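You operate a simulated robot arm through the tools that you are given. There is no shell and no other tool. Be economical: measure what you need, move in short steps, check, and stop when the job is done.

The job below is to be done with a simulated robot arm. You get a single attempt, and the scene is never put back.

JOB
Put things in order on the top of the kitting bench. At the end: the blue export block stands where the green marker pen stood; the red marker pen stands where the white spool stood; the grey printed block is on the brown square carton (marked "RINGS"); the white spool stands where the blue export block stood; the green marker pen from the top of the kitting bench stands where the grey printed block stood; whatever was shut is shut again. Leave all else as you found it, and nothing knocked over.

The check looks at the end state, three seconds after you hand in, the way a careful person would. Anything else that was tipped, shoved, dropped, spilled or broken makes it a failure.

ROBOT AND FRAMES
A 6-joint arm with a two-finger parallel gripper, fixed in place. Base frame: the origin is at the foot of the arm, x ahead of it, y to its left, z up; the work surface is at about z = 0. Units: mm, rad, N and s.
With the tool pointing down near the work surface it reaches from about 180 to 460 mm from the base axis. Its first joint turns from -1.222 to 1.222 rad. Payload 1.9 kg.
The TCP is the grasp point between the finger pads, 23 mm short of the fingertips. In the tool frame z runs along the fingers and y along their closing line. Largest opening 94 mm; finger width 38, thickness 10; the body of the gripper, 54 by 96 mm, starts 39 mm behind the TCP.
Orientation is that of the tool frame in the base frame, as a unit quaternion [w, x, y, z]. With the fingers straight down and closing along the base's y, the tool's x points along the base's -x, its y along +y and its z along -z.

CONTROLS
- The arm moves only by the tool move_arm. Its argument "targets" is a list of rows, each a list of 6 numbers: the shift along the base's x, y, z in mm, then the turn, a rotation vector about the base's x, y, z in rad. In form: [[x, y, z, rx, ry, rz], ...]. A call has 1 to 12 rows; each row is the pose to reach, as a shift and turn from the pose commanded when the call began. "grip" is the gripper command, from -1 (shut) to 1 (fully open), values between in proportion, set as the call begins (left out, the last holds). A row lasts 0.2 s, in which the tool goes at most 50 mm and 0.15 rad; a call with a longer step from one row to the next is refused whole, and so is a gripper value outside its range. Where a pose cannot be reached the arm comes as near as it can. A force on the tool above 40 N (or 10 N above the force at the start of the call, whichever is more), or a blocked arm, ends the call early, and 0.2 s more pass. The fingers move at their own pace (about 108 mm/s each) and stop on an object; they squeeze with about 29 N. The grip force told is the motor's: it shows also when the fingers shut on nothing. Time passes only in rows, and 0.2 s behind the last, so rows that repeat a pose let the fingers close. The reply holds the time, the measured pose of the TCP, the force on the tool along the base axes, the opening and the grip force, in the units named above and with some noise.
- Cameras (640 x 400 px; columns grow to the right, rows downward): "scene" is fixed at [60.6, 314.3, 424.7]; the picture's right is [-0.72, -0.69, 0.00], its down [-0.39, 0.41, -0.82] and it looks along [0.57, -0.59, -0.57] (base axes); focal length 297 px, centre (320, 200). "wrist" rides on the gripper at [-39, 0, -44] in the tool frame; the picture's right is [0.00, -1.00, 0.00], its down [0.97, 0.00, -0.24] and it looks along [0.24, 0.00, 0.97] (tool axes); focal length 218 px, centre (320, 200).
- camera(camera): a new picture of that camera. It takes no simulated time.
- pixel_to_xyz(camera, pixels): for up to 12 pixels [column, row] of the newest picture of that camera ("zoom" is the newest enlarged one), the place [x, y, z] in the base frame of the surface seen there, good to about 2 mm. It takes no simulated time.
- enlarge(camera, box): a new picture of the part [left, top, right, bottom] of that camera's present view, enlarged. It takes no simulated time.
- sign_off(): hands the job in; it is judged then, once.

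Go step by step. Measure first, check grasps and placings, and put right what went wrong. The budget is 80 turns and 34 pictures, counting those below and the enlarged ones. Unless the task says otherwise, let go and move clear before handing in, and close with one line.

The tools are called after "Call:" as name(argument=value, ...) on one line, values as JSON. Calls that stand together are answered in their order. move_arm: Moves the arm, as the interface text tells. Its arguments: {"type":"object","properties":{"targets":{"type":"array","items":{"type":"array","items":{"type":"number"}}},"grip":{"type":"number"}},"required":["targets"]} The other tools are called the same way: camera (camera) takes a picture; pixel_to_xyz (camera, pixels) gives the place of the surface under pixels of a picture; enlarge (camera, box) takes an enlarged picture of a part of a camera's view; sign_off () hands the job in.

At the start:

```text
clock: 0.0
position: [277.1, -13.6, 261.1]
orientation: [0.001, 0.001, 1.0, 0.001]
wrist_force: [0.3, -0.1, 0.5]
width: 94.0
grip_force: 0.0
```

scene: 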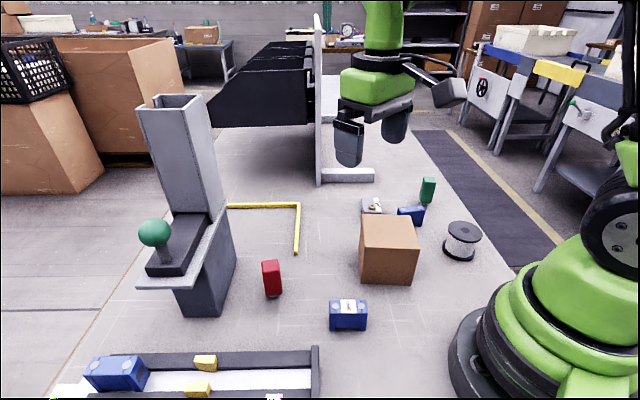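
wrist: 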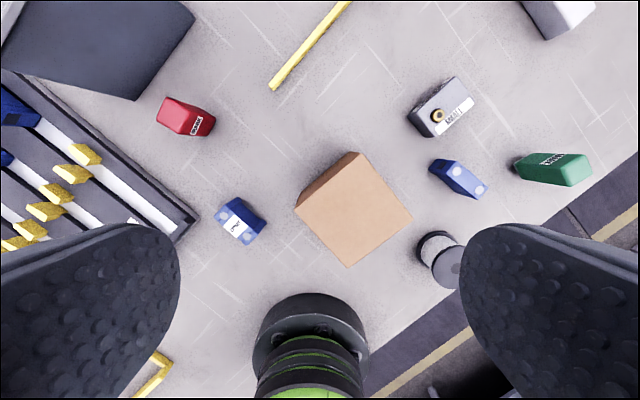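

The wrist picture shows a red block-like pen (185,117), a blue block with a label (240,220), a carton (352,208), a grey block (440,107), a small blue item (458,178), a green pen (553,168) and a spool (440,258). I'll enlarge these to identify them.

Call:
enlarge(camera="wrist", box=[390, 60, 610, 300])

Call:
enlarge(camera="wrist", box=[0, 60, 300, 280])

Call:
enlarge(camera="scene", box=[240, 160, 500, 350])

```text
1.67 times, centred on (500, 180) of wrist
```

zoom: 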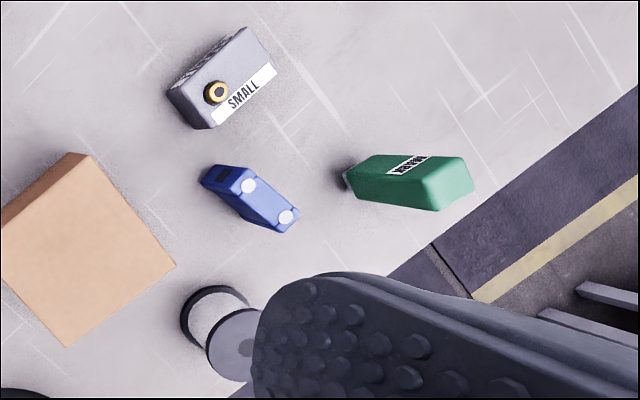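

```text
1.82 times, centred on (150, 170) of wrist
```

zoom: 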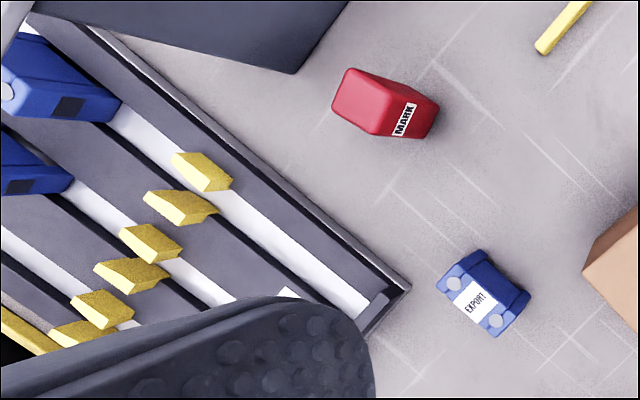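

```text
2.11 times, centred on (370, 255) of scene
```

zoom: 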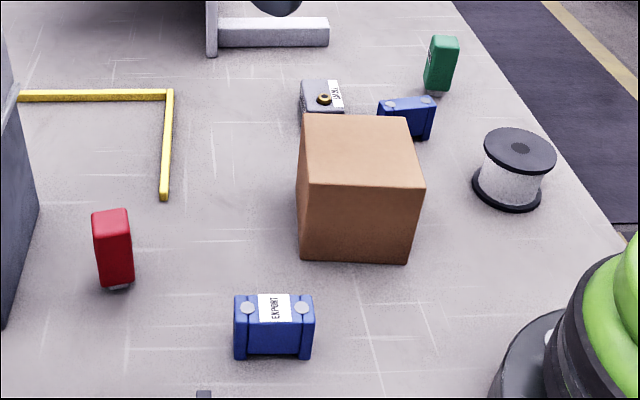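

The export block is the labelled one at scene (348,315), the "SMALL" block is grey, and red and green pens stand upright. Now I measure tops and bases on both views.

Call:
camera(camera="wrist")

Call:
pixel_to_xyz(camera="wrist", pixels=[[228, 201], [264, 207], [245, 241], [219, 219], [440, 258], [447, 268], [357, 154], [410, 219], [347, 266], [297, 207], [185, 117], [553, 168]])

Call:
pixel_to_xyz(camera="scene", pixels=[[331, 301], [366, 302], [330, 328], [366, 328], [265, 262], [277, 261], [269, 297], [281, 293], [463, 230], [446, 233], [480, 235], [460, 258]])

Call:
pixel_to_xyz(camera="zoom", pixels=[[433, 38], [456, 40], [425, 90], [447, 95], [305, 83], [340, 82], [342, 107], [305, 115], [381, 104], [405, 98], [434, 110], [519, 146]])

```text
28 pictures are left
```

wrist: 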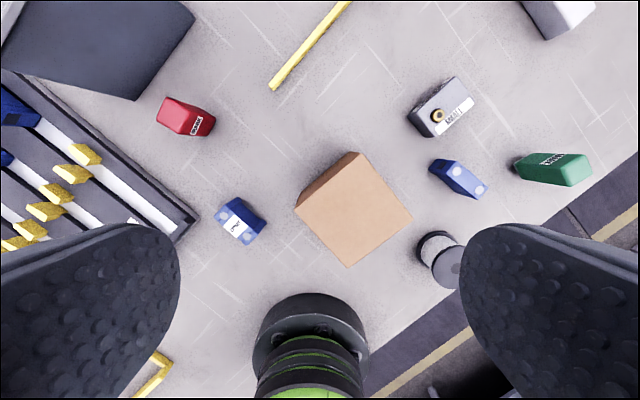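

```text
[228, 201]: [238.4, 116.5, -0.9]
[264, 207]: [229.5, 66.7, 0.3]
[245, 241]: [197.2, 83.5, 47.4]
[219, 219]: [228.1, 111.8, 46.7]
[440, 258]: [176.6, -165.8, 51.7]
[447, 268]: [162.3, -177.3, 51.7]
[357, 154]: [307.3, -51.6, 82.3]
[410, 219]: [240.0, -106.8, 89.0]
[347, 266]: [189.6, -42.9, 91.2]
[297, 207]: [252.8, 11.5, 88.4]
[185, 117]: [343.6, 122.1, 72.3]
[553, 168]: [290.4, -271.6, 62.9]
```

```text
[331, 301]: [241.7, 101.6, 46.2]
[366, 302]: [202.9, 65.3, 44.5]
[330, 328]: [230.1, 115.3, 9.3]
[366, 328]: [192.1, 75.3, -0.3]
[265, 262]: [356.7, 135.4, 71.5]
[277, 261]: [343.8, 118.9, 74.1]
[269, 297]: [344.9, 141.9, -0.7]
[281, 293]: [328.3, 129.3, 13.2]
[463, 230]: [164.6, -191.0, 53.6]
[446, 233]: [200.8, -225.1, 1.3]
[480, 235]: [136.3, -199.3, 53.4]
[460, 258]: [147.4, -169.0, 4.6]
```

```text
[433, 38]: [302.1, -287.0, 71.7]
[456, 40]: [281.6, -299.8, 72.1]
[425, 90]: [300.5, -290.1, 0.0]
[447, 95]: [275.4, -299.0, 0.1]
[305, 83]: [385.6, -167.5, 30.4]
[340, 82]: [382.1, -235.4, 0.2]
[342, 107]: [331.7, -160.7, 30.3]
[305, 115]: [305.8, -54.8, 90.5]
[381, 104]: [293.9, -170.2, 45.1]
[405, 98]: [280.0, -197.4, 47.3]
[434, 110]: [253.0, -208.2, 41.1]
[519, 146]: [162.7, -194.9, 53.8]
```

Heights: pens about 72, carton about 90, spool 53, grey block 30. I'll get more points on the grey block, green pen and the small blue neighbour.

Call:
pixel_to_xyz(camera="wrist", pixels=[[411, 108], [416, 108], [455, 79], [472, 102], [435, 134], [441, 107], [516, 165], [526, 154], [585, 155], [590, 172], [572, 186], [582, 166]])

Call:
pixel_to_xyz(camera="wrist", pixels=[[432, 163], [447, 161], [484, 183], [476, 197], [455, 188], [160, 111], [168, 99], [211, 121], [189, 133], [432, 237], [470, 262], [435, 232]])

```text
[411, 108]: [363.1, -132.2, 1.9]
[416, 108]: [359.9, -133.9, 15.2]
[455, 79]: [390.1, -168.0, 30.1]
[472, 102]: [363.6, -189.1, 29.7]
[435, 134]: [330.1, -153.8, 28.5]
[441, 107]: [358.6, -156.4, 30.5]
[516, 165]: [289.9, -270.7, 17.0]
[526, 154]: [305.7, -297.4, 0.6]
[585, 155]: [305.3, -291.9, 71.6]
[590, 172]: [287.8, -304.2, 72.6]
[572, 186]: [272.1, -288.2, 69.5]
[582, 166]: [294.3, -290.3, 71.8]
```

```text
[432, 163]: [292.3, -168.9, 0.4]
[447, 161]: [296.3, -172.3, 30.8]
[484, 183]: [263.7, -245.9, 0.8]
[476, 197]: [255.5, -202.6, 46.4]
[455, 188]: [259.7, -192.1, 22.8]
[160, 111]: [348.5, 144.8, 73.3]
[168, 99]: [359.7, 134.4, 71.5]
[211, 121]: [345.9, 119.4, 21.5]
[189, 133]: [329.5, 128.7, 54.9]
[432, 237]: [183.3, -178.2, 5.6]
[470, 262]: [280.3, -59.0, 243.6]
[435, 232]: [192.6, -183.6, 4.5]
```

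Grey block centre is about (360,-161), long axis about −46°. I'll hover above it with the closing line along its short side, and measure the bench edge and rack corner too.

Call:
pixel_to_xyz(camera="wrist", pixels=[[196, 217], [180, 200], [160, 185], [190, 228], [590, 200], [560, 212], [605, 180], [540, 215], [620, 175]])

Call:
move_arm(targets=[[14, -25, -15, 0, 0, -0.14], [28, -50, -35, 0, 0, -0.28], [42, -75, -55, 0, 0, -0.42], [56, -100, -75, 0, 0, -0.56], [70, -125, -95, 0, 0, -0.7], [83, -147, -111, 0, 0, -0.82]], grip=0.3)

Call:
camera(camera="wrist")

```text
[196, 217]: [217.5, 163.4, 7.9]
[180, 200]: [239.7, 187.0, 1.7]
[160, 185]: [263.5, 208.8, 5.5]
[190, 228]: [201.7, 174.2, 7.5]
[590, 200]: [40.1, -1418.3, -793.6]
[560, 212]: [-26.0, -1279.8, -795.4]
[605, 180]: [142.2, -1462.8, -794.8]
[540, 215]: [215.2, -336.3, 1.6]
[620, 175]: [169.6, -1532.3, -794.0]
```

```text
clock: 1.4
position: [360.0, -160.4, 150.1]
orientation: [0.001, 0.401, 0.916, -0.001]
wrist_force: [-0.5, 0.1, 0.1]
width: 61.1
grip_force: 0.1
```

```text
27 pictures are left
```

wrist: 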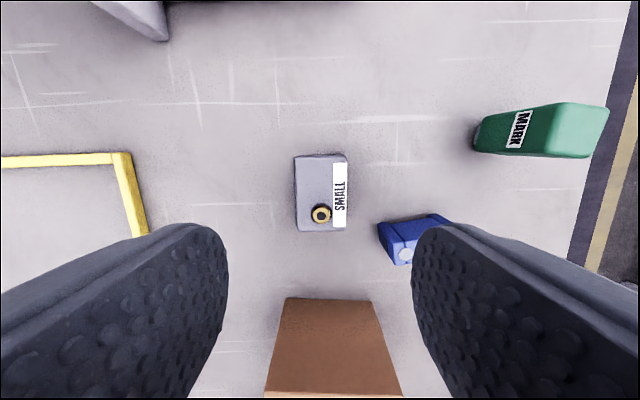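

The block (320,192) is well aligned with the fingers. I'll measure its corners, the small blue block and the green pen.

Call:
pixel_to_xyz(camera="wrist", pixels=[[296, 158], [346, 155], [346, 229], [299, 229], [322, 195], [561, 106], [606, 108], [590, 156], [548, 154], [478, 148], [380, 226], [320, 213]])

```text
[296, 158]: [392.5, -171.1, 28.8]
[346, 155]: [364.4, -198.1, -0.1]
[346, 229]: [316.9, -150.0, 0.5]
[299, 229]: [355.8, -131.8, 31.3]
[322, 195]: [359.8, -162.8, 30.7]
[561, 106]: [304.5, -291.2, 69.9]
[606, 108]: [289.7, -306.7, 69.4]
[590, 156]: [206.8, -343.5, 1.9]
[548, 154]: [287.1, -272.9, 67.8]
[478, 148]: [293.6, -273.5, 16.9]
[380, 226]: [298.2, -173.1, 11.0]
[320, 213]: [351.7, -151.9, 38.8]
```

Grey block centre is (360.4,-162). I'll descend to z≈26, then close.

Call:
move_arm(targets=[[0.4, -1.6, -40, 0, 0, 0], [0.4, -1.6, -80, 0, 0, 0], [0.4, -1.6, -110, 0, 0, 0], [0.4, -1.6, -124, 0, 0, 0]])

Call:
move_arm(targets=[[0, 0, 0, 0, 0, 0], [0, 0, 0, 0, 0, 0], [0, 0, 0, 0, 0, 0]], grip=-1)

```text
clock: 2.4
position: [360.9, -162.7, 25.0]
orientation: [0.001, 0.399, 0.917, -0.001]
wrist_force: [-0.3, 0.0, -0.1]
width: 61.3
grip_force: 0.1
```

```text
clock: 3.2
position: [360.8, -162.3, 25.1]
orientation: [0.001, 0.399, 0.917, 0.0]
wrist_force: [0.1, 0.1, 0.0]
width: 39.7
grip_force: 28.8
```

Held at 39.7 mm. I'll lift and carry it to above the carton centre (247.5,-47.5).

Call:
move_arm(targets=[[0, 0, 40, 0, 0, 0], [0, 0, 80, 0, 0, 0], [0, 0, 120, 0, 0, 0], [-28, 29, 120, 0, 0, 0], [-56, 58, 120, 0, 0, 0], [-85, 87, 120, 0, 0, 0], [-113, 114.5, 120, 0, 0, 0], [-113, 114.5, 105, 0, 0, 0]])

Call:
enlarge(camera="scene", box=[300, 150, 500, 290])

```text
clock: 5.0
position: [247.5, -48.1, 129.7]
orientation: [0.0, 0.4, 0.916, 0.0]
wrist_force: [0.1, -0.4, -1.3]
width: 39.5
grip_force: 29.1
```

```text
2.86 times, centred on (400, 220) of scene
```

zoom: 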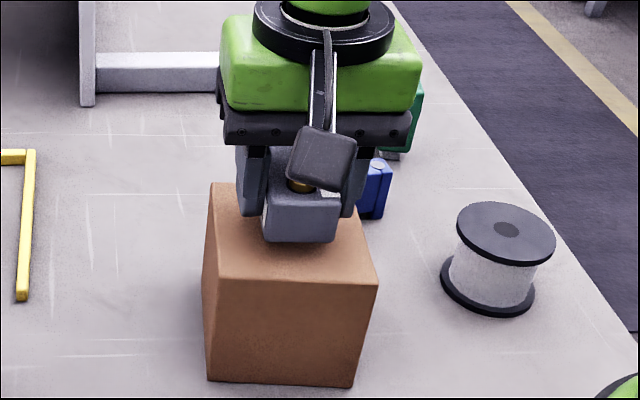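

It hovers centred over the carton. I'll lower in small steps and watch the force.

Call:
move_arm(targets=[[0, 0, -5, 0, 0, 0], [0, 0, -9, 0, 0, 0], [0, 0, -12, 0, 0, 0]])

Call:
move_arm(targets=[[0, 0, -0.7, 0, 0, 0], [0, 0, -1.4, 0, 0, 0], [0, 0, -2, 0, 0, 0]])

```text
clock: 5.8
position: [247.7, -48.6, 117.4]
orientation: [0.001, 0.4, 0.917, -0.001]
wrist_force: [-0.2, 0.4, -0.8]
width: 39.7
grip_force: 29.0
```

```text
clock: 6.6
position: [248.3, -47.2, 116.3]
orientation: [0.001, 0.399, 0.917, 0.0]
wrist_force: [-0.9, -0.5, -1.3]
width: 39.4
grip_force: 28.9
```

No contact yet (Fz about −1). I'll go a little lower.

Call:
move_arm(targets=[[0, 0, -0.7, 0, 0, 0], [0, 0, -1.4, 0, 0, 0]])

Call:
enlarge(camera="scene", box=[340, 180, 440, 250])

```text
clock: 7.2
position: [248.5, -48.4, 114.9]
orientation: [0.001, 0.4, 0.916, 0.0]
wrist_force: [-3.5, 1.8, 18.1]
width: 39.5
grip_force: 29.0
```

```text
5.71 times, centred on (390, 215) of scene
```

zoom: 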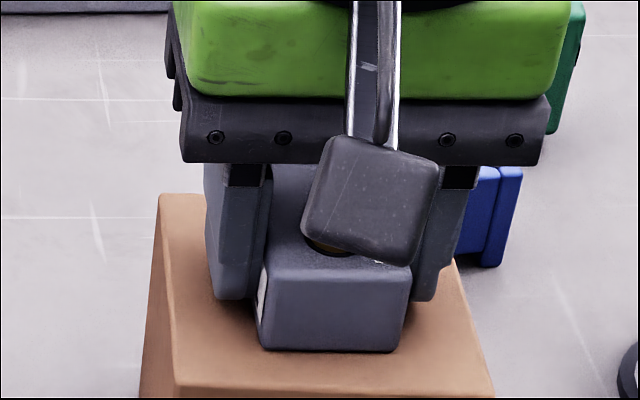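

Contact felt (18 N). I'll ease off a hair, open, rise straight up, then hover over the green pen (288,-290).

Call:
move_arm(targets=[[0, 0, 0.7, 0, 0, 0], [0, 0, 0.7, 0, 0, 0]])

Call:
move_arm(targets=[[0, 0, 0, 0, 0, 0], [0, 0, 0, 0, 0, 0], [0, 0, 10, 0, 0, 0], [0, 0, 35, 0, 0, 0], [0, 0, 60, 0, 0, 0], [8, -48, 62, 0, 0, 0], [16, -96, 64, 0, 0, 0], [24, -144, 64, 0, 0, 0], [32, -192, 64, 0, 0, 0], [40, -242, 64, 0, 0, 0]], grip=0.2)

Call:
camera(camera="wrist")

Call:
camera(camera="scene")

```text
clock: 7.8
position: [246.4, -47.6, 115.5]
orientation: [-0.001, 0.399, 0.917, -0.001]
wrist_force: [1.0, -0.1, -0.5]
width: 39.2
grip_force: 29.0
```

```text
refused: row 10 steps farther than a row can; nothing moved
```

```text
24 pictures are left
```

wrist: 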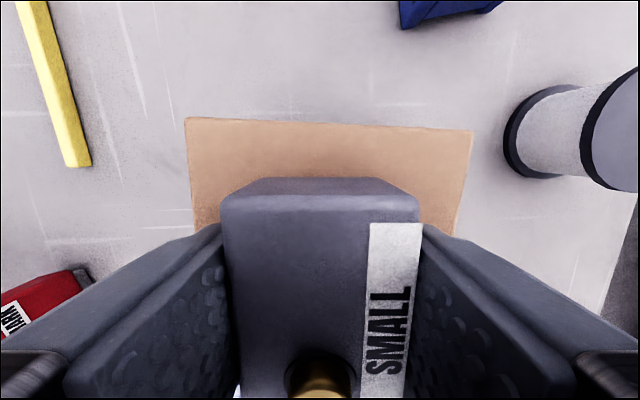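

```text
23 pictures are left
```

scene: 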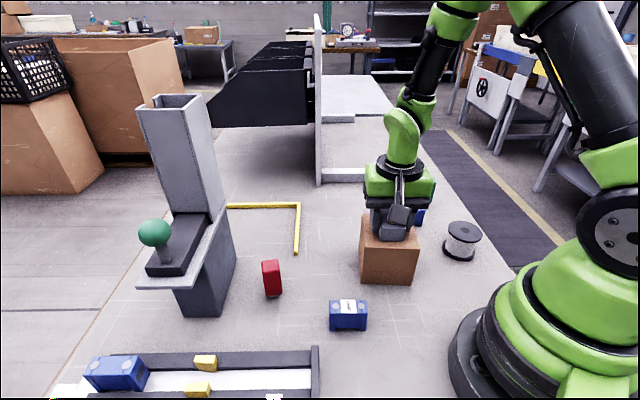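

The last row was too long by a little and nothing moved, so the block is still held on the carton. I'll redo it with shorter steps.

Call:
move_arm(targets=[[0, 0, 0, 0, 0, 0], [0, 0, 0, 0, 0, 0], [0, 0, 10, 0, 0, 0], [0, 0, 35, 0, 0, 0], [0, 0, 60, 0, 0, 0], [8, -45, 62, 0, 0, 0], [16, -90, 64, 0, 0, 0], [24, -135, 64, 0, 0, 0], [31, -175, 64, 0, 0, 0], [37, -210, 64, 0, 0, 0], [41, -242, 64, 0, 0, 0]], grip=0.2)

Call:
camera(camera="wrist")

Call:
camera(camera="scene")

```text
clock: 10.2
position: [287.6, -291.2, 179.1]
orientation: [-0.001, 0.399, 0.917, 0.0]
wrist_force: [-0.4, 0.8, 0.0]
width: 56.5
grip_force: 0.0
```

```text
22 pictures are left
```

wrist: 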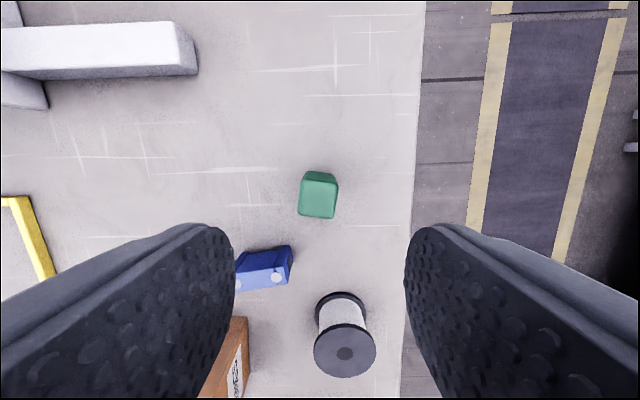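

```text
21 pictures are left
```

scene: 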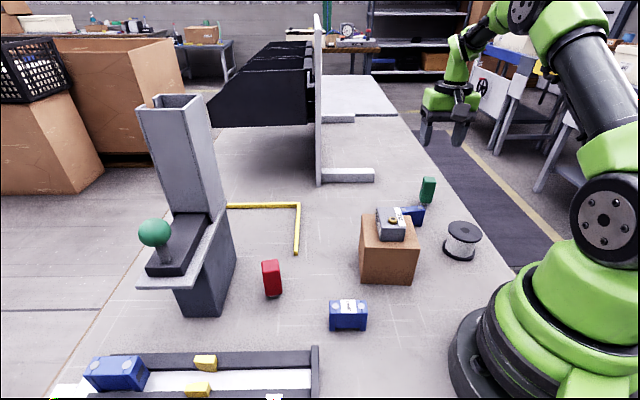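

The grey block sits centred on the carton. I'll measure the green pen's top (318,197) and the spool from here.

Call:
pixel_to_xyz(camera="wrist", pixels=[[303, 181], [336, 182], [334, 216], [300, 214], [318, 198], [320, 172], [344, 353], [316, 350], [374, 352], [345, 376], [344, 327]])

Call:
enlarge(camera="wrist", box=[280, 160, 360, 230])

```text
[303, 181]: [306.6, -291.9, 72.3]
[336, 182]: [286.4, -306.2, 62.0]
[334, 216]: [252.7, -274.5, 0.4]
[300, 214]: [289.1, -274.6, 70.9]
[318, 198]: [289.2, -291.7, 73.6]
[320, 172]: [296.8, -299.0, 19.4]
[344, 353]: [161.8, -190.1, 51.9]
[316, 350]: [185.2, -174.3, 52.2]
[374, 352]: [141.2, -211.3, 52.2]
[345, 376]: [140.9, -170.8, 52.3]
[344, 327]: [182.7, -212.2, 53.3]
```

```text
5.71 times, centred on (320, 195) of wrist
```

zoom: 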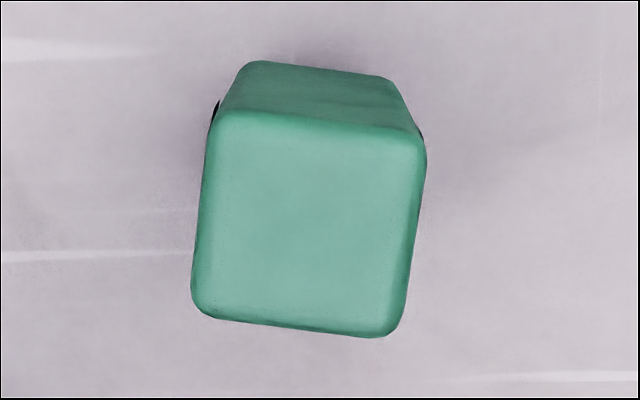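

Green pen centre is about (289,-291) and turned about −7° from the tool. I'll turn, descend to z≈43 and grip it.

Call:
move_arm(targets=[[0.5, -1, -40, 0, 0, -0.11], [0.5, -1, -80, 0, 0, -0.11], [0.5, -1, -115, 0, 0, -0.11], [0.5, -1, -136, 0, 0, -0.11]])

Call:
move_arm(targets=[[0, 0, 0, 0, 0, 0], [0, 0, 0, 0, 0, 0], [0, 0, 0, 0, 0, 0]], grip=-1)

Call:
camera(camera="scene")

```text
clock: 11.2
position: [289.9, -290.8, 42.6]
orientation: [0.0, 0.45, 0.893, 0.0]
wrist_force: [0.6, -0.4, 0.0]
width: 56.4
grip_force: 0.0
```

```text
clock: 12.0
position: [290.1, -290.8, 44.0]
orientation: [-0.001, 0.449, 0.893, 0.0]
wrist_force: [0.1, 0.5, 0.0]
width: 27.6
grip_force: 28.8
```

```text
19 pictures are left
```

scene: 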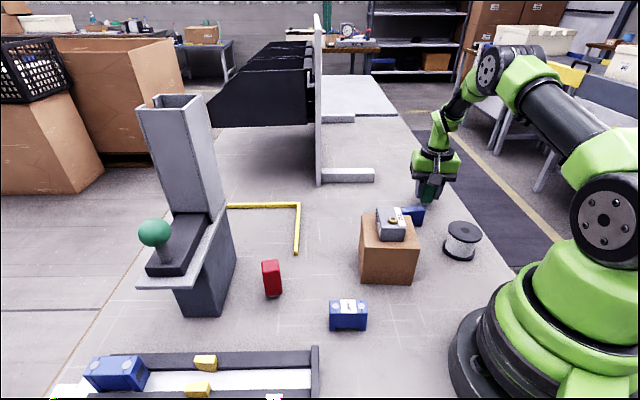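

Held at 27.6 mm. I'll lift and carry it to the grey block's old spot (360.5,-162).

Call:
move_arm(targets=[[0, 0, 30, 0, 0, 0], [0, 0, 60, 0, 0, 0], [18, 32, 60, 0, 0, 0], [36, 64, 60, 0, 0, 0], [54, 97, 60, 0, 0, 0], [71, 129, 60, 0, 0, 0], [71, 129, 30, 0, 0, 0], [71, 129, 10, 0, 0, 0], [71, 129, 2, 0, 0, 0], [71, 129, 1, 0, 0, 0]])

Call:
move_arm(targets=[[0, 0, -0.5, 0, 0, 0], [0, 0, -1, 0, 0, 0]])

```text
clock: 14.2
position: [361.0, -161.5, 44.6]
orientation: [0.001, 0.45, 0.893, -0.001]
wrist_force: [-0.5, -0.2, -1.5]
width: 27.5
grip_force: 29.5
```

```text
clock: 14.8
position: [359.7, -162.0, 42.9]
orientation: [0.0, 0.449, 0.893, 0.0]
wrist_force: [0.0, 0.0, -1.4]
width: 27.7
grip_force: 28.8
```

Fz is still about −1.4 N, the pen's weight, so it isn't down yet. I'll go slightly lower.

Call:
move_arm(targets=[[0, 0, -0.5, 0, 0, 0], [0, 0, -0.8, 0, 0, 0]])

Call:
enlarge(camera="scene", box=[330, 140, 450, 220])

```text
clock: 15.4
position: [361.1, -161.3, 42.5]
orientation: [0.001, 0.449, 0.893, -0.001]
wrist_force: [-1.2, 0.0, 5.1]
width: 27.7
grip_force: 28.8
```

```text
5.00 times, centred on (390, 180) of scene
```

zoom: 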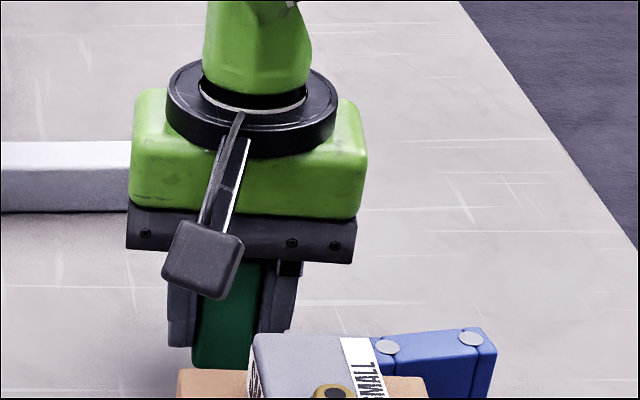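

Contact (5 N). I'll release, rise well clear, then swing over the carton at height to the export block (217,91), turning +1.68.

Call:
move_arm(targets=[[0, 0, 0.3, 0, 0, 0], [0, 0, 0.3, 0, 0, 0], [0, 0, 25, 0, 0, 0], [0, 0, 65, 0, 0, 0], [0, 0, 105, 0, 0, 0], [0, 0, 140, 0, 0, 0]], grip=0.2)

Call:
move_arm(targets=[[-12, 21, 0, 0, 0, 0.14], [-24, 42, 0, 0, 0, 0.28], [-36, 63, 0, 0, 0, 0.42], [-48, 84, 0, 0, 0, 0.56], [-60, 105, 0, 0, 0, 0.7], [-72, 126, 0, 0, 0, 0.84], [-84, 147, 0, 0, 0, 0.98], [-96, 168, 0, 0, 0, 1.12], [-108, 189, 0, 0, 0, 1.26], [-120, 210, 0, 0, 0, 1.4], [-132, 231, 0, 0, 0, 1.54], [-143, 252, -10, 0, 0, 1.68]])

Call:
camera(camera="wrist")

Call:
camera(camera="scene")

```text
clock: 16.8
position: [359.6, -161.7, 182.7]
orientation: [0.001, 0.449, 0.893, 0.0]
wrist_force: [-1.0, -0.1, -0.8]
width: 56.3
grip_force: 0.1
```

```text
clock: 19.4
position: [217.5, 90.5, 173.0]
orientation: [0.001, -0.367, 0.93, 0.001]
wrist_force: [0.0, -0.4, -0.2]
width: 56.5
grip_force: 0.1
```

```text
17 pictures are left
```

wrist: 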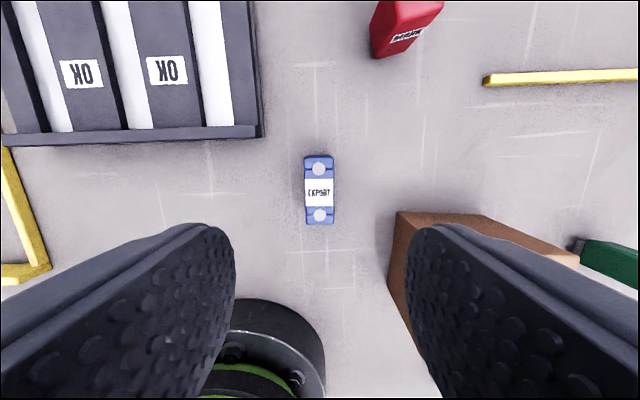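

```text
16 pictures are left
```

scene: 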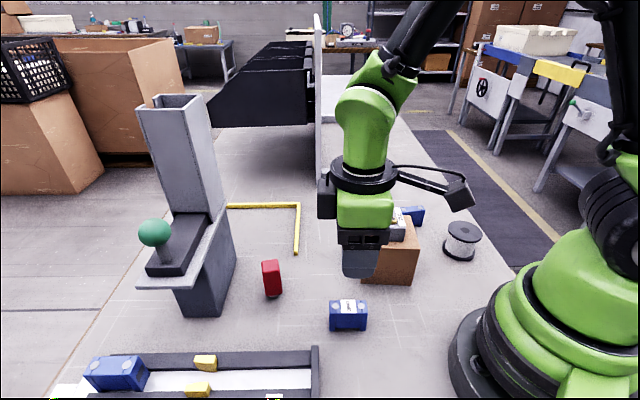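

The export block (318,190) is aligned with the fingers, and the green pen stands at (600,262). I'll measure the corners.

Call:
pixel_to_xyz(camera="wrist", pixels=[[306, 158], [331, 158], [331, 222], [308, 222], [319, 190], [258, 137], [380, 58], [402, 50], [390, 50], [397, 212], [375, 30]])

```text
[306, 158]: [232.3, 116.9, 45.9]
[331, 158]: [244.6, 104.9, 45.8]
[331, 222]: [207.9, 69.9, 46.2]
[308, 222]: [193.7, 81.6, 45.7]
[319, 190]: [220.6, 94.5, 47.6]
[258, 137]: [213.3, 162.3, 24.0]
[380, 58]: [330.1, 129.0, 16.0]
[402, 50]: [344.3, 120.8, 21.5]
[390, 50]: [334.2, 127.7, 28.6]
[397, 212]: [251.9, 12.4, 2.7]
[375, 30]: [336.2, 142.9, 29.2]
```

Centre (219.6,93.3), yaw matches. I'll descend to z≈27 and grip.

Call:
move_arm(targets=[[2, 3, -45, 0, 0, 0], [2, 3, -90, 0, 0, 0], [2, 3, -130, 0, 0, 0], [2, 3, -146, 0, 0, 0]])

Call:
move_arm(targets=[[0, 0, 0, 0, 0, 0], [0, 0, 0, 0, 0, 0], [0, 0, 0, 0, 0, 0]], grip=-1)

```text
clock: 20.4
position: [219.3, 94.0, 26.6]
orientation: [0.001, -0.366, 0.931, 0.0]
wrist_force: [0.0, -0.2, 0.0]
width: 56.4
grip_force: 0.0
```

```text
clock: 21.2
position: [219.5, 93.8, 27.2]
orientation: [0.001, -0.366, 0.931, 0.001]
wrist_force: [0.5, -0.4, -0.4]
width: 23.5
grip_force: 28.8
```

Held at 23.5 mm. I'll lift high, cross over the carton and turn −1.57 on the way to the green pen's old spot (289.5,-291).

Call:
move_arm(targets=[[0, 0, 40, 0, 0, 0], [0, 0, 80, 0, 0, 0], [0, 0, 120, 0, 0, 0], [0, 0, 155, 0, 0, 0]])

Call:
move_arm(targets=[[6.4, -35, 0, 0, 0, -0.143], [12.7, -70, 0, 0, 0, -0.286], [19.1, -105, 0, 0, 0, -0.428], [25.5, -140, 0, 0, 0, -0.571], [31.8, -175, 0, 0, 0, -0.714], [38.2, -210, 0, 0, 0, -0.857], [44.5, -245, 0, 0, 0, -1], [50.9, -280, 0, 0, 0, -1.142], [57.3, -315, 0, 0, 0, -1.285], [63.6, -350, 0, 0, 0, -1.428], [70, -384.6, 0, 0, 0, -1.57]])

```text
clock: 22.2
position: [219.5, 93.6, 182.9]
orientation: [0.0, -0.366, 0.931, 0.0]
wrist_force: [-0.7, -0.1, -0.5]
width: 23.5
grip_force: 29.3
```

```text
clock: 24.6
position: [287.6, -291.4, 182.0]
orientation: [0.0, 0.4, 0.916, 0.001]
wrist_force: [0.1, -0.2, -0.9]
width: 23.7
grip_force: 28.7
```

Over the target and still held (23.7 mm). I'll descend to just above grasp height.

Call:
move_arm(targets=[[0, 0, -45, 0, 0, 0], [0, 0, -90, 0, 0, 0], [0, 0, -130, 0, 0, 0], [0, 0, -148, 0, 0, 0], [0, 0, -153, 0, 0, 0]])

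Call:
move_arm(targets=[[0, 0, -0.7, 0, 0, 0], [0, 0, -1.4, 0, 0, 0], [0, 0, -2.1, 0, 0, 0]])

```text
clock: 25.8
position: [290.0, -292.2, 28.2]
orientation: [0.001, 0.4, 0.917, 0.0]
wrist_force: [-0.1, -0.8, -1.3]
width: 23.7
grip_force: 28.6
```

```text
clock: 26.6
position: [290.4, -290.6, 26.0]
orientation: [0.001, 0.4, 0.917, 0.0]
wrist_force: [0.0, 0.4, -0.8]
width: 23.9
grip_force: 29.1
```

Call:
move_arm(targets=[[0, 0, -0.5, 0, 0, 0], [0, 0, -0.9, 0, 0, 0]])

```text
clock: 27.2
position: [290.7, -292.7, 25.3]
orientation: [0.001, 0.4, 0.916, -0.001]
wrist_force: [0.7, -0.4, -1.1]
width: 23.3
grip_force: 28.8
```

There's no contact yet. I'll check by picture how far the block's base is from the bench.

Call:
enlarge(camera="scene", box=[390, 150, 470, 210])

Call:
move_arm(targets=[[0, 0, -0.4, 0, 0, 0], [0, 0, -0.7, 0, 0, 0]])

```text
6.67 times, centred on (430, 180) of scene
```

zoom: 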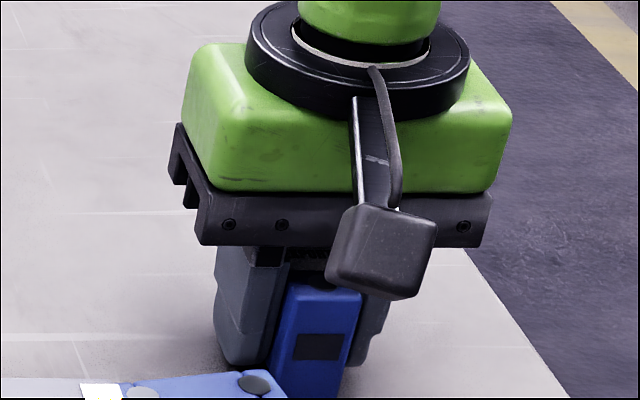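

```text
clock: 27.8
position: [290.1, -291.0, 24.8]
orientation: [0.001, 0.399, 0.917, 0.0]
wrist_force: [-1.0, 3.0, 9.4]
width: 23.4
grip_force: 29.0
```

Contact (9 N). I'll release, rise, and move over the spool (162,-191) with the fingers wide.

Call:
move_arm(targets=[[0, 0, 0.3, 0, 0, 0], [0, 0, 0.3, 0, 0, 0], [0, 0, 25, 0, 0, 0], [0, 0, 65, 0, 0, 0], [0, 0, 105, 0, 0, 0], [0, 0, 125, 0, 0, 0]], grip=0.2)

Call:
move_arm(targets=[[-32, 25, 0, 0, 0, 0], [-64, 50, 0, 0, 0, 0], [-96, 75, 0, 0, 0, 0], [-128, 100, 0, 0, 0, 0]], grip=0.85)

Call:
camera(camera="wrist")

Call:
enlarge(camera="scene", box=[330, 140, 500, 290])

```text
clock: 29.2
position: [289.4, -291.6, 149.3]
orientation: [0.0, 0.399, 0.917, 0.0]
wrist_force: [-0.9, -0.1, 0.3]
width: 56.4
grip_force: 0.1
```

```text
clock: 30.2
position: [160.2, -190.7, 150.2]
orientation: [0.001, 0.399, 0.917, -0.001]
wrist_force: [0.1, 0.1, -0.1]
width: 86.9
grip_force: 0.1
```

```text
14 pictures are left
```

wrist: 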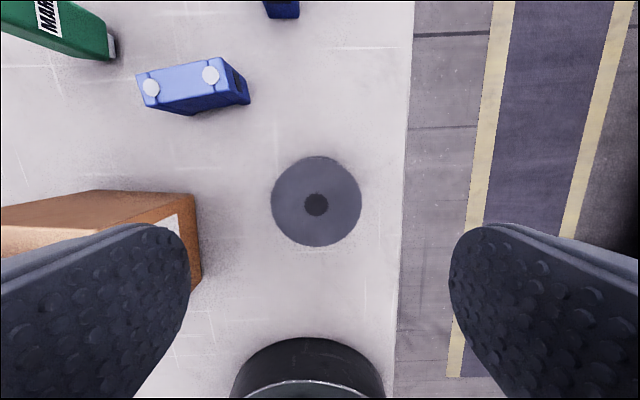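

```text
2.67 times, centred on (415, 215) of scene
```

zoom: 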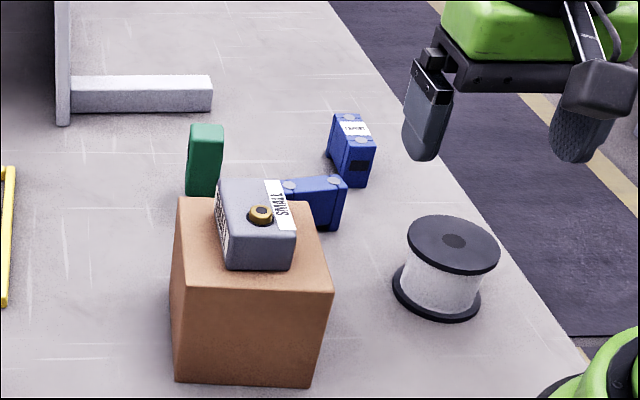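

Export block and green pen stand upright at their new spots. I'll measure the spool top, centred at (316,202).

Call:
pixel_to_xyz(camera="wrist", pixels=[[272, 201], [360, 201], [316, 158], [316, 244], [316, 205], [200, 205]])

```text
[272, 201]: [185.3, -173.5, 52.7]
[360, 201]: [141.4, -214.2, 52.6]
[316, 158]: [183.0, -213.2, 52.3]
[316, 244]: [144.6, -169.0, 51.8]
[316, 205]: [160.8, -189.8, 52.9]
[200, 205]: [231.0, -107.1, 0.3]
```

Spool centre (163.4,-192), diameter 60. I'll descend to z≈27 and grip.

Call:
move_arm(targets=[[2.3, -0.7, -40, 0, 0, 0], [2.3, -0.7, -80, 0, 0, 0], [2.3, -0.7, -110, 0, 0, 0], [2.3, -0.7, -123, 0, 0, 0]])

Call:
move_arm(targets=[[0, 0, 0, 0, 0, 0], [0, 0, 0, 0, 0, 0], [0, 0, 0, 0, 0, 0]], grip=-1)

```text
clock: 31.2
position: [164.5, -192.4, 27.5]
orientation: [0.0, 0.4, 0.917, -0.001]
wrist_force: [0.0, -0.3, -0.2]
width: 86.9
grip_force: 0.0
```

```text
clock: 32.0
position: [164.3, -192.9, 25.8]
orientation: [0.001, 0.4, 0.917, 0.0]
wrist_force: [0.2, -0.6, 0.1]
width: 58.9
grip_force: 29.1
```

Held at 58.9 mm. I'll lift to z≈187 and carry it over the carton to the export block's old spot (219.6,93.3).

Call:
move_arm(targets=[[0, 0, 40, 0, 0, 0], [0, 0, 80, 0, 0, 0], [0, 0, 120, 0, 0, 0], [0, 0, 160, 0, 0, 0]])

Call:
move_arm(targets=[[18, 35, 0, 0, 0, 0], [36, 70, 0, 0, 0, 0], [54, 105, 0, 0, 0, 0], [72, 140, 0, 0, 0, 0], [68, 177, 0, 0, 0, 0], [64, 213, 0, 0, 0, 0], [60, 250, 0, 0, 0, 0], [56.3, 285.3, 0, 0, 0, 0]])

Call:
camera(camera="wrist")

```text
clock: 33.0
position: [164.5, -190.8, 187.1]
orientation: [0.0, 0.4, 0.917, 0.0]
wrist_force: [-0.3, -0.4, -1.6]
width: 59.1
grip_force: 28.4
```

```text
clock: 34.8
position: [220.3, 93.0, 186.1]
orientation: [0.0, 0.4, 0.917, -0.001]
wrist_force: [0.5, 0.4, -1.9]
width: 59.2
grip_force: 28.9
```

```text
12 pictures are left
```

wrist: 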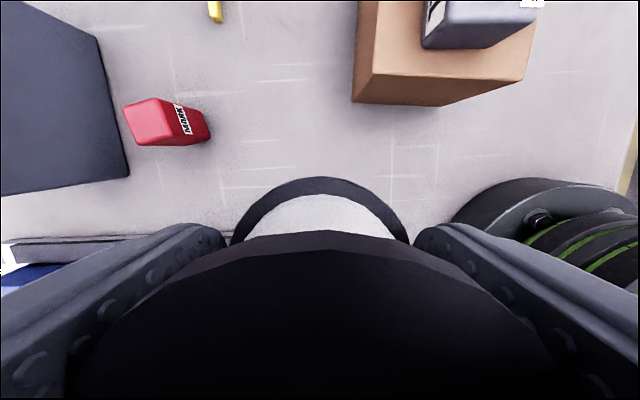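

The spool is held level. Before descending I'll check how near the arm's base (460,215) is to the right finger.

Call:
pixel_to_xyz(camera="wrist", pixels=[[458, 215], [520, 182], [600, 188], [500, 188], [128, 175], [10, 245]])

```text
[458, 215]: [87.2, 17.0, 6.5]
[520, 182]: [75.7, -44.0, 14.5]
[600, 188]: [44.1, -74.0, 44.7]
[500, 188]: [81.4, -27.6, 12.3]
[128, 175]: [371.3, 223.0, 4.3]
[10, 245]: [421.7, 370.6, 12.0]
```

Base radius is about 90 mm, so there's plenty of room. Descending.

Call:
move_arm(targets=[[0, 0, -45, 0, 0, 0], [0, 0, -90, 0, 0, 0], [0, 0, -130, 0, 0, 0], [0, 0, -152, 0, 0, 0], [0, 0, -158, 0, 0, 0]])

Call:
move_arm(targets=[[0, 0, -0.6, 0, 0, 0], [0, 0, -1.2, 0, 0, 0], [0, 0, -1.8, 0, 0, 0]])

```text
clock: 36.0
position: [221.2, 92.9, 28.1]
orientation: [0.001, 0.4, 0.917, 0.0]
wrist_force: [-0.3, -0.3, -2.2]
width: 58.9
grip_force: 29.0
```

```text
clock: 36.8
position: [221.1, 92.6, 27.6]
orientation: [0.001, 0.4, 0.917, 0.0]
wrist_force: [-0.3, 0.3, -3.2]
width: 58.9
grip_force: 29.0
```

Call:
move_arm(targets=[[0, 0, -0.5, 0, 0, 0], [0, 0, -0.9, 0, 0, 0]])

```text
clock: 37.4
position: [219.1, 93.3, 27.2]
orientation: [0.0, 0.399, 0.917, 0.0]
wrist_force: [-0.7, 1.2, 2.3]
width: 59.1
grip_force: 29.4
```

Contact. I'll release, rise, and hover over the red pen (346,132).

Call:
move_arm(targets=[[0, 0, 0.2, 0, 0, 0], [0, 0, 0.2, 0, 0, 0], [0, 0, 25, 0, 0, 0], [0, 0, 65, 0, 0, 0], [0, 0, 105, 0, 0, 0], [0, 0, 145, 0, 0, 0], [42, 13, 145, 0, 0, 0], [84, 26, 145, 0, 0, 0], [126.5, 38.5, 145, 0, 0, 0]], grip=0.7)

Call:
camera(camera="wrist")

Call:
camera(camera="scene")

```text
clock: 39.4
position: [347.2, 131.4, 171.4]
orientation: [0.0, 0.399, 0.917, -0.001]
wrist_force: [0.3, -0.1, -0.8]
width: 79.8
grip_force: 0.0
```

```text
11 pictures are left
```

wrist: 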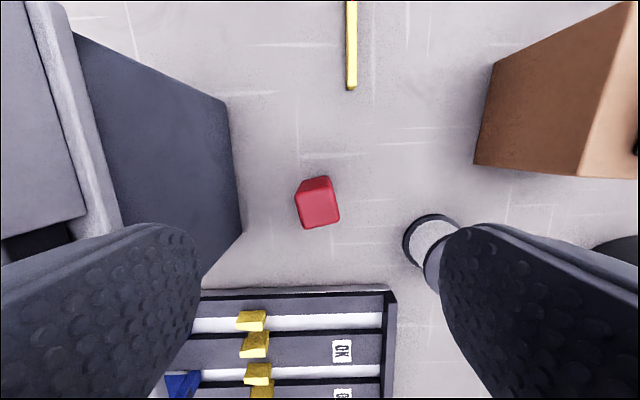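

```text
10 pictures are left
```

scene: 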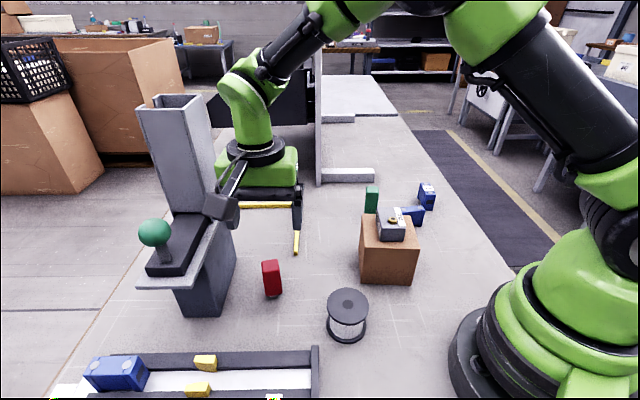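

The spool stands at its new place. The grey tower is near the left finger, so I'll measure the tower and the red pen before descending.

Call:
pixel_to_xyz(camera="wrist", pixels=[[300, 195], [327, 179], [339, 216], [306, 227], [321, 205], [228, 103], [238, 225], [205, 280], [120, 205], [75, 35], [90, 200], [218, 130]])

Call:
enlarge(camera="wrist", box=[280, 160, 360, 240])

Call:
pixel_to_xyz(camera="scene", pixels=[[155, 232], [185, 280], [215, 245], [232, 230], [190, 98], [215, 190], [222, 208], [185, 315], [222, 310], [207, 225]])

```text
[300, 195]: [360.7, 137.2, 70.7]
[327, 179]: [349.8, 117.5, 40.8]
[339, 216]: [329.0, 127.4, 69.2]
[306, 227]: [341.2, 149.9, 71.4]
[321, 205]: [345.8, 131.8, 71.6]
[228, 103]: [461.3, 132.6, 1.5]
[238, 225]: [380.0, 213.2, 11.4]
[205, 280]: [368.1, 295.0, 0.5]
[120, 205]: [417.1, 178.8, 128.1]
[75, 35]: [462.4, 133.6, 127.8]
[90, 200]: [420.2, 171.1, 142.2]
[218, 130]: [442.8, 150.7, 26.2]
```

```text
5.00 times, centred on (320, 200) of wrist
```

zoom: 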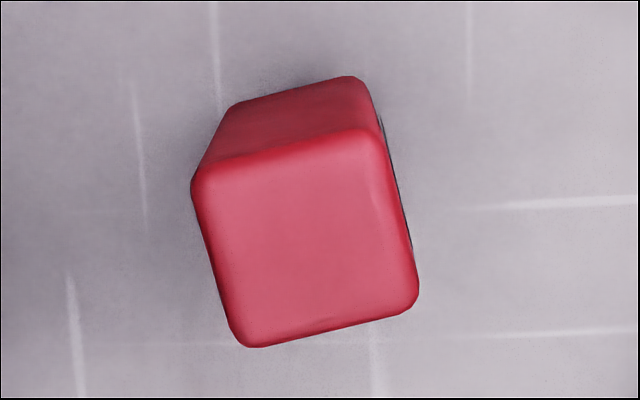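

```text
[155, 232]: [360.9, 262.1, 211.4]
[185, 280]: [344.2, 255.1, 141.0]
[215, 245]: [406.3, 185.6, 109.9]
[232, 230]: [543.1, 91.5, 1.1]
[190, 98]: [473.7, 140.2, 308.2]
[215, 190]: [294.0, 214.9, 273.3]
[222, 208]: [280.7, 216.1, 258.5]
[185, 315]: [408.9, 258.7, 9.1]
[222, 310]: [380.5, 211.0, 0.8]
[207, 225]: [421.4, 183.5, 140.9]
```

Red pen centre is (345,132.3), turned about +15°; the tower face (x+y≈593) leaves about 33 mm clearance. I'll narrow the fingers, turn, descend and grip.

Call:
move_arm(targets=[[-1.1, 0.5, 0, 0, 0, 0.13], [-1.1, 0.5, -20, 0, 0, 0.26], [-1.1, 0.5, -55, 0, 0, 0.26], [-1.1, 0.5, -90, 0, 0, 0.26], [-1.1, 0.5, -115, 0, 0, 0.26], [-1.1, 0.5, -128, 0, 0, 0.26]], grip=0.2)

Call:
move_arm(targets=[[0, 0, 0, 0, 0, 0], [0, 0, 0, 0, 0, 0], [0, 0, 0, 0, 0, 0]], grip=-1)

Call:
camera(camera="scene")

```text
clock: 40.8
position: [345.0, 131.9, 42.6]
orientation: [0.002, 0.277, 0.961, 0.0]
wrist_force: [0.2, -0.7, -0.7]
width: 56.3
grip_force: 0.0
```

```text
clock: 41.6
position: [345.1, 131.1, 44.3]
orientation: [-0.001, 0.278, 0.961, 0.0]
wrist_force: [0.1, 0.4, 0.2]
width: 27.6
grip_force: 28.9
```

```text
8 pictures are left
```

scene: 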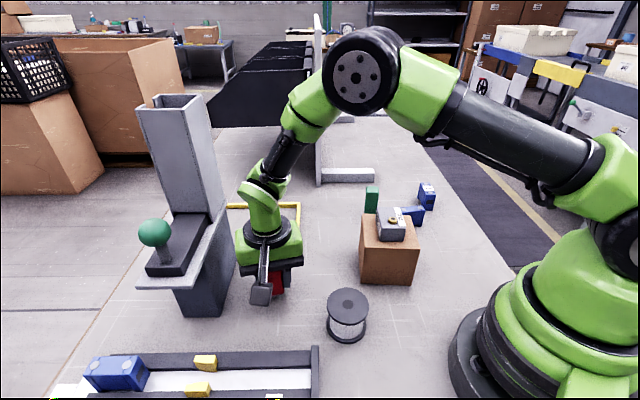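

Held at 27.6 mm. I'll lift high, cross over the carton and head to the spool's old spot (163.4,-192), turning back −0.26.

Call:
move_arm(targets=[[0, 0, 40, 0, 0, 0], [0, 0, 80, 0, 0, 0], [0, 0, 120, 0, 0, 0], [0, 0, 160, 0, 0, 0]])

Call:
move_arm(targets=[[-19, -37, 0, 0, 0, -0.05], [-38, -74, 0, 0, 0, -0.1], [-57, -111, 0, 0, 0, -0.15], [-76, -148, 0, 0, 0, -0.2], [-95, -182, 0, 0, 0, -0.26], [-117, -218, 0, 0, 0, -0.26], [-138, -254, 0, 0, 0, -0.26], [-160, -290, 0, 0, 0, -0.26], [-181.6, -324.3, 0, 0, 0, -0.26]])

Call:
move_arm(targets=[[0, 0, -45, 0, 0, 0], [0, 0, -90, 0, 0, 0], [0, 0, -130, 0, 0, 0], [0, 0, -152, 0, 0, 0], [0, 0, -158, 0, 0, 0]])

```text
clock: 42.6
position: [344.5, 132.3, 203.3]
orientation: [0.0, 0.278, 0.961, 0.0]
wrist_force: [-0.6, -0.3, -0.8]
width: 27.4
grip_force: 28.5
```

```text
clock: 44.6
position: [164.1, -192.9, 204.3]
orientation: [0.0, 0.4, 0.916, 0.0]
wrist_force: [-0.6, 0.3, -0.2]
width: 27.7
grip_force: 28.8
```

```text
clock: 45.8
position: [163.8, -191.3, 44.3]
orientation: [0.001, 0.399, 0.917, 0.0]
wrist_force: [-0.5, 0.3, -0.3]
width: 27.3
grip_force: 29.2
```

Nearly down at (163.8,-191.3), pen still held. I'll lower the last 2–3 mm gently.

Call:
move_arm(targets=[[0, 0, -0.6, 0, 0, 0], [0, 0, -1.2, 0, 0, 0], [0, 0, -1.8, 0, 0, 0]])

Call:
move_arm(targets=[[0, 0, -0.4, 0, 0, 0], [0, 0, -0.7, 0, 0, 0]])

```text
clock: 46.6
position: [163.9, -192.6, 42.3]
orientation: [0.001, 0.4, 0.917, 0.0]
wrist_force: [-0.5, 0.6, 2.8]
width: 27.6
grip_force: 29.1
```

```text
clock: 47.2
position: [164.0, -192.1, 43.7]
orientation: [0.0, 0.399, 0.917, -0.001]
wrist_force: [-3.1, 1.8, 24.2]
width: 27.3
grip_force: 29.2
```

Firm contact (24 N). I'll ease up 0.7 mm, release, rise, and look.

Call:
move_arm(targets=[[0, 0, 0.6, 0, 0, 0], [0, 0, 0.6, 0, 0, 0]])

Call:
move_arm(targets=[[0, 0, 0, 0, 0, 0], [0, 0, 0, 0, 0, 0], [0, 0, 25, 0, 0, 0], [0, 0, 65, 0, 0, 0], [0, 0, 105, 0, 0, 0], [0, 0, 145, 0, 0, 0], [0, 0, 180, 0, 0, 0], [30, 30, 200, 0, 0, 0], [50, 50, 220, 0, 0, 0]], grip=0.2)

Call:
camera(camera="scene")

Call:
camera(camera="wrist")

```text
clock: 47.8
position: [163.6, -192.1, 42.7]
orientation: [0.001, 0.399, 0.917, 0.0]
wrist_force: [4.6, 1.8, 12.8]
width: 27.6
grip_force: 28.8
```

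```text
clock: 49.8
position: [213.5, -143.5, 263.4]
orientation: [0.0, 0.399, 0.917, -0.001]
wrist_force: [-0.4, 0.8, -0.1]
width: 56.5
grip_force: 0.1
```

```text
7 pictures are left
```

scene: 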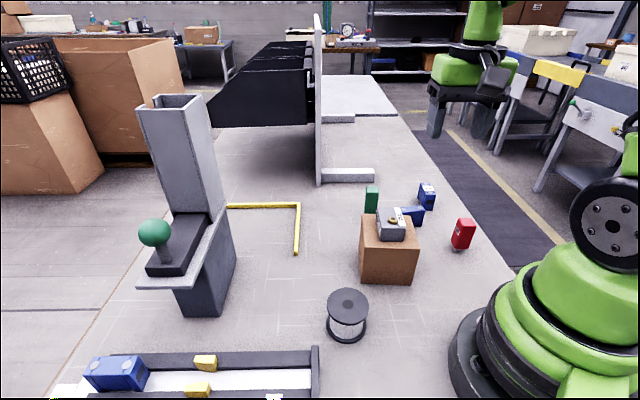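

```text
6 pictures are left
```

wrist: 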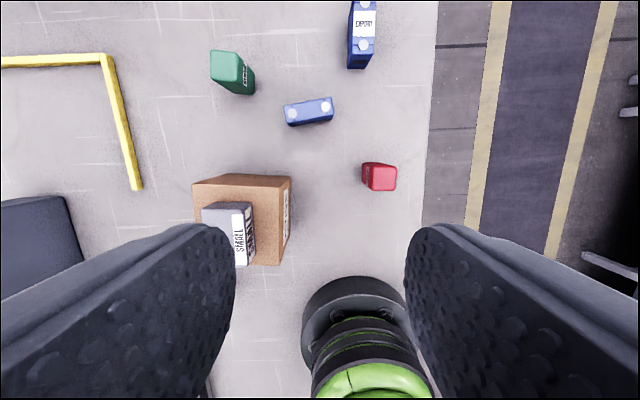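

The red pen at scene (462,234) looks slightly tilted, so I'll zoom in to check that it stands flat.

Call:
enlarge(camera="scene", box=[430, 205, 500, 260])

Call:
pixel_to_xyz(camera="wrist", pixels=[[372, 167], [394, 167], [394, 188], [372, 188], [383, 178], [221, 52], [237, 55], [230, 82], [363, 30], [211, 212], [240, 205], [240, 255]])

```text
7.27 times, centred on (465, 232) of scene
```

zoom: 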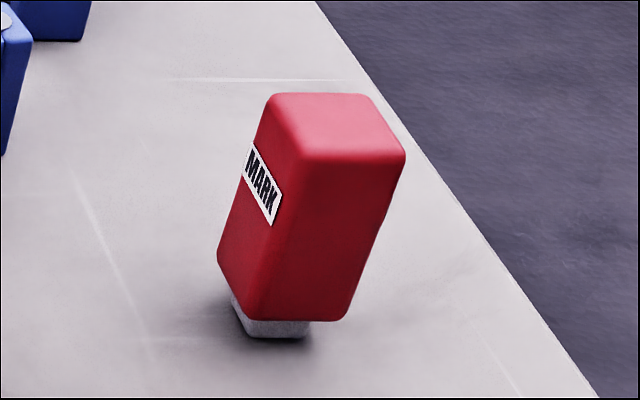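

```text
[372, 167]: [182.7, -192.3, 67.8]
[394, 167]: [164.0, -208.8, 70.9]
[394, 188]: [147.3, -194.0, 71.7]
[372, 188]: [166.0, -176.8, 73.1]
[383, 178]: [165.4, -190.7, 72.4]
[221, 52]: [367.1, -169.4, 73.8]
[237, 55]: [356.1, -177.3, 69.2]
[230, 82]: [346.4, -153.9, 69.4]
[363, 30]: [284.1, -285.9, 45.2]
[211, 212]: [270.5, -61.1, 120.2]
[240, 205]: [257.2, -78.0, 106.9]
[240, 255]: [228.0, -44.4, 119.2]
```

The red pen's lean matches the picture's perspective for verticals (about 20° here). Its top is level at z≈71, centred on (165,-192), so it stands flat. A last check of the spool and export block positions before handing in.

Call:
pixel_to_xyz(camera="scene", pixels=[[348, 301], [347, 340], [427, 188], [371, 189]])

Call:
enlarge(camera="scene", box=[300, 160, 480, 350])

```text
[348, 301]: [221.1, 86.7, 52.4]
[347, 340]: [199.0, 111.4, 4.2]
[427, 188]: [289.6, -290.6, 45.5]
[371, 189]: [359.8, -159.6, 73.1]
```

```text
2.11 times, centred on (390, 255) of scene
```

zoom: 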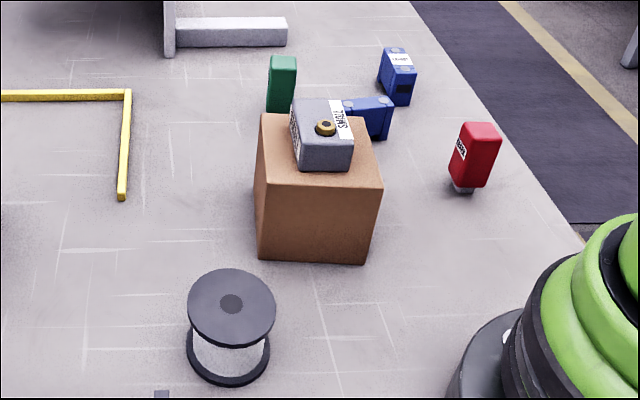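

All five items stand at their targets, the grey block is on the carton, and the arm is clear. Handing in.

Call:
sign_off()

```text
The job is handed in.
```

The job is handed in: all five items are at their new places on the bench and upright, nothing needed shutting again, and nothing else was disturbed as far as the last pictures show.
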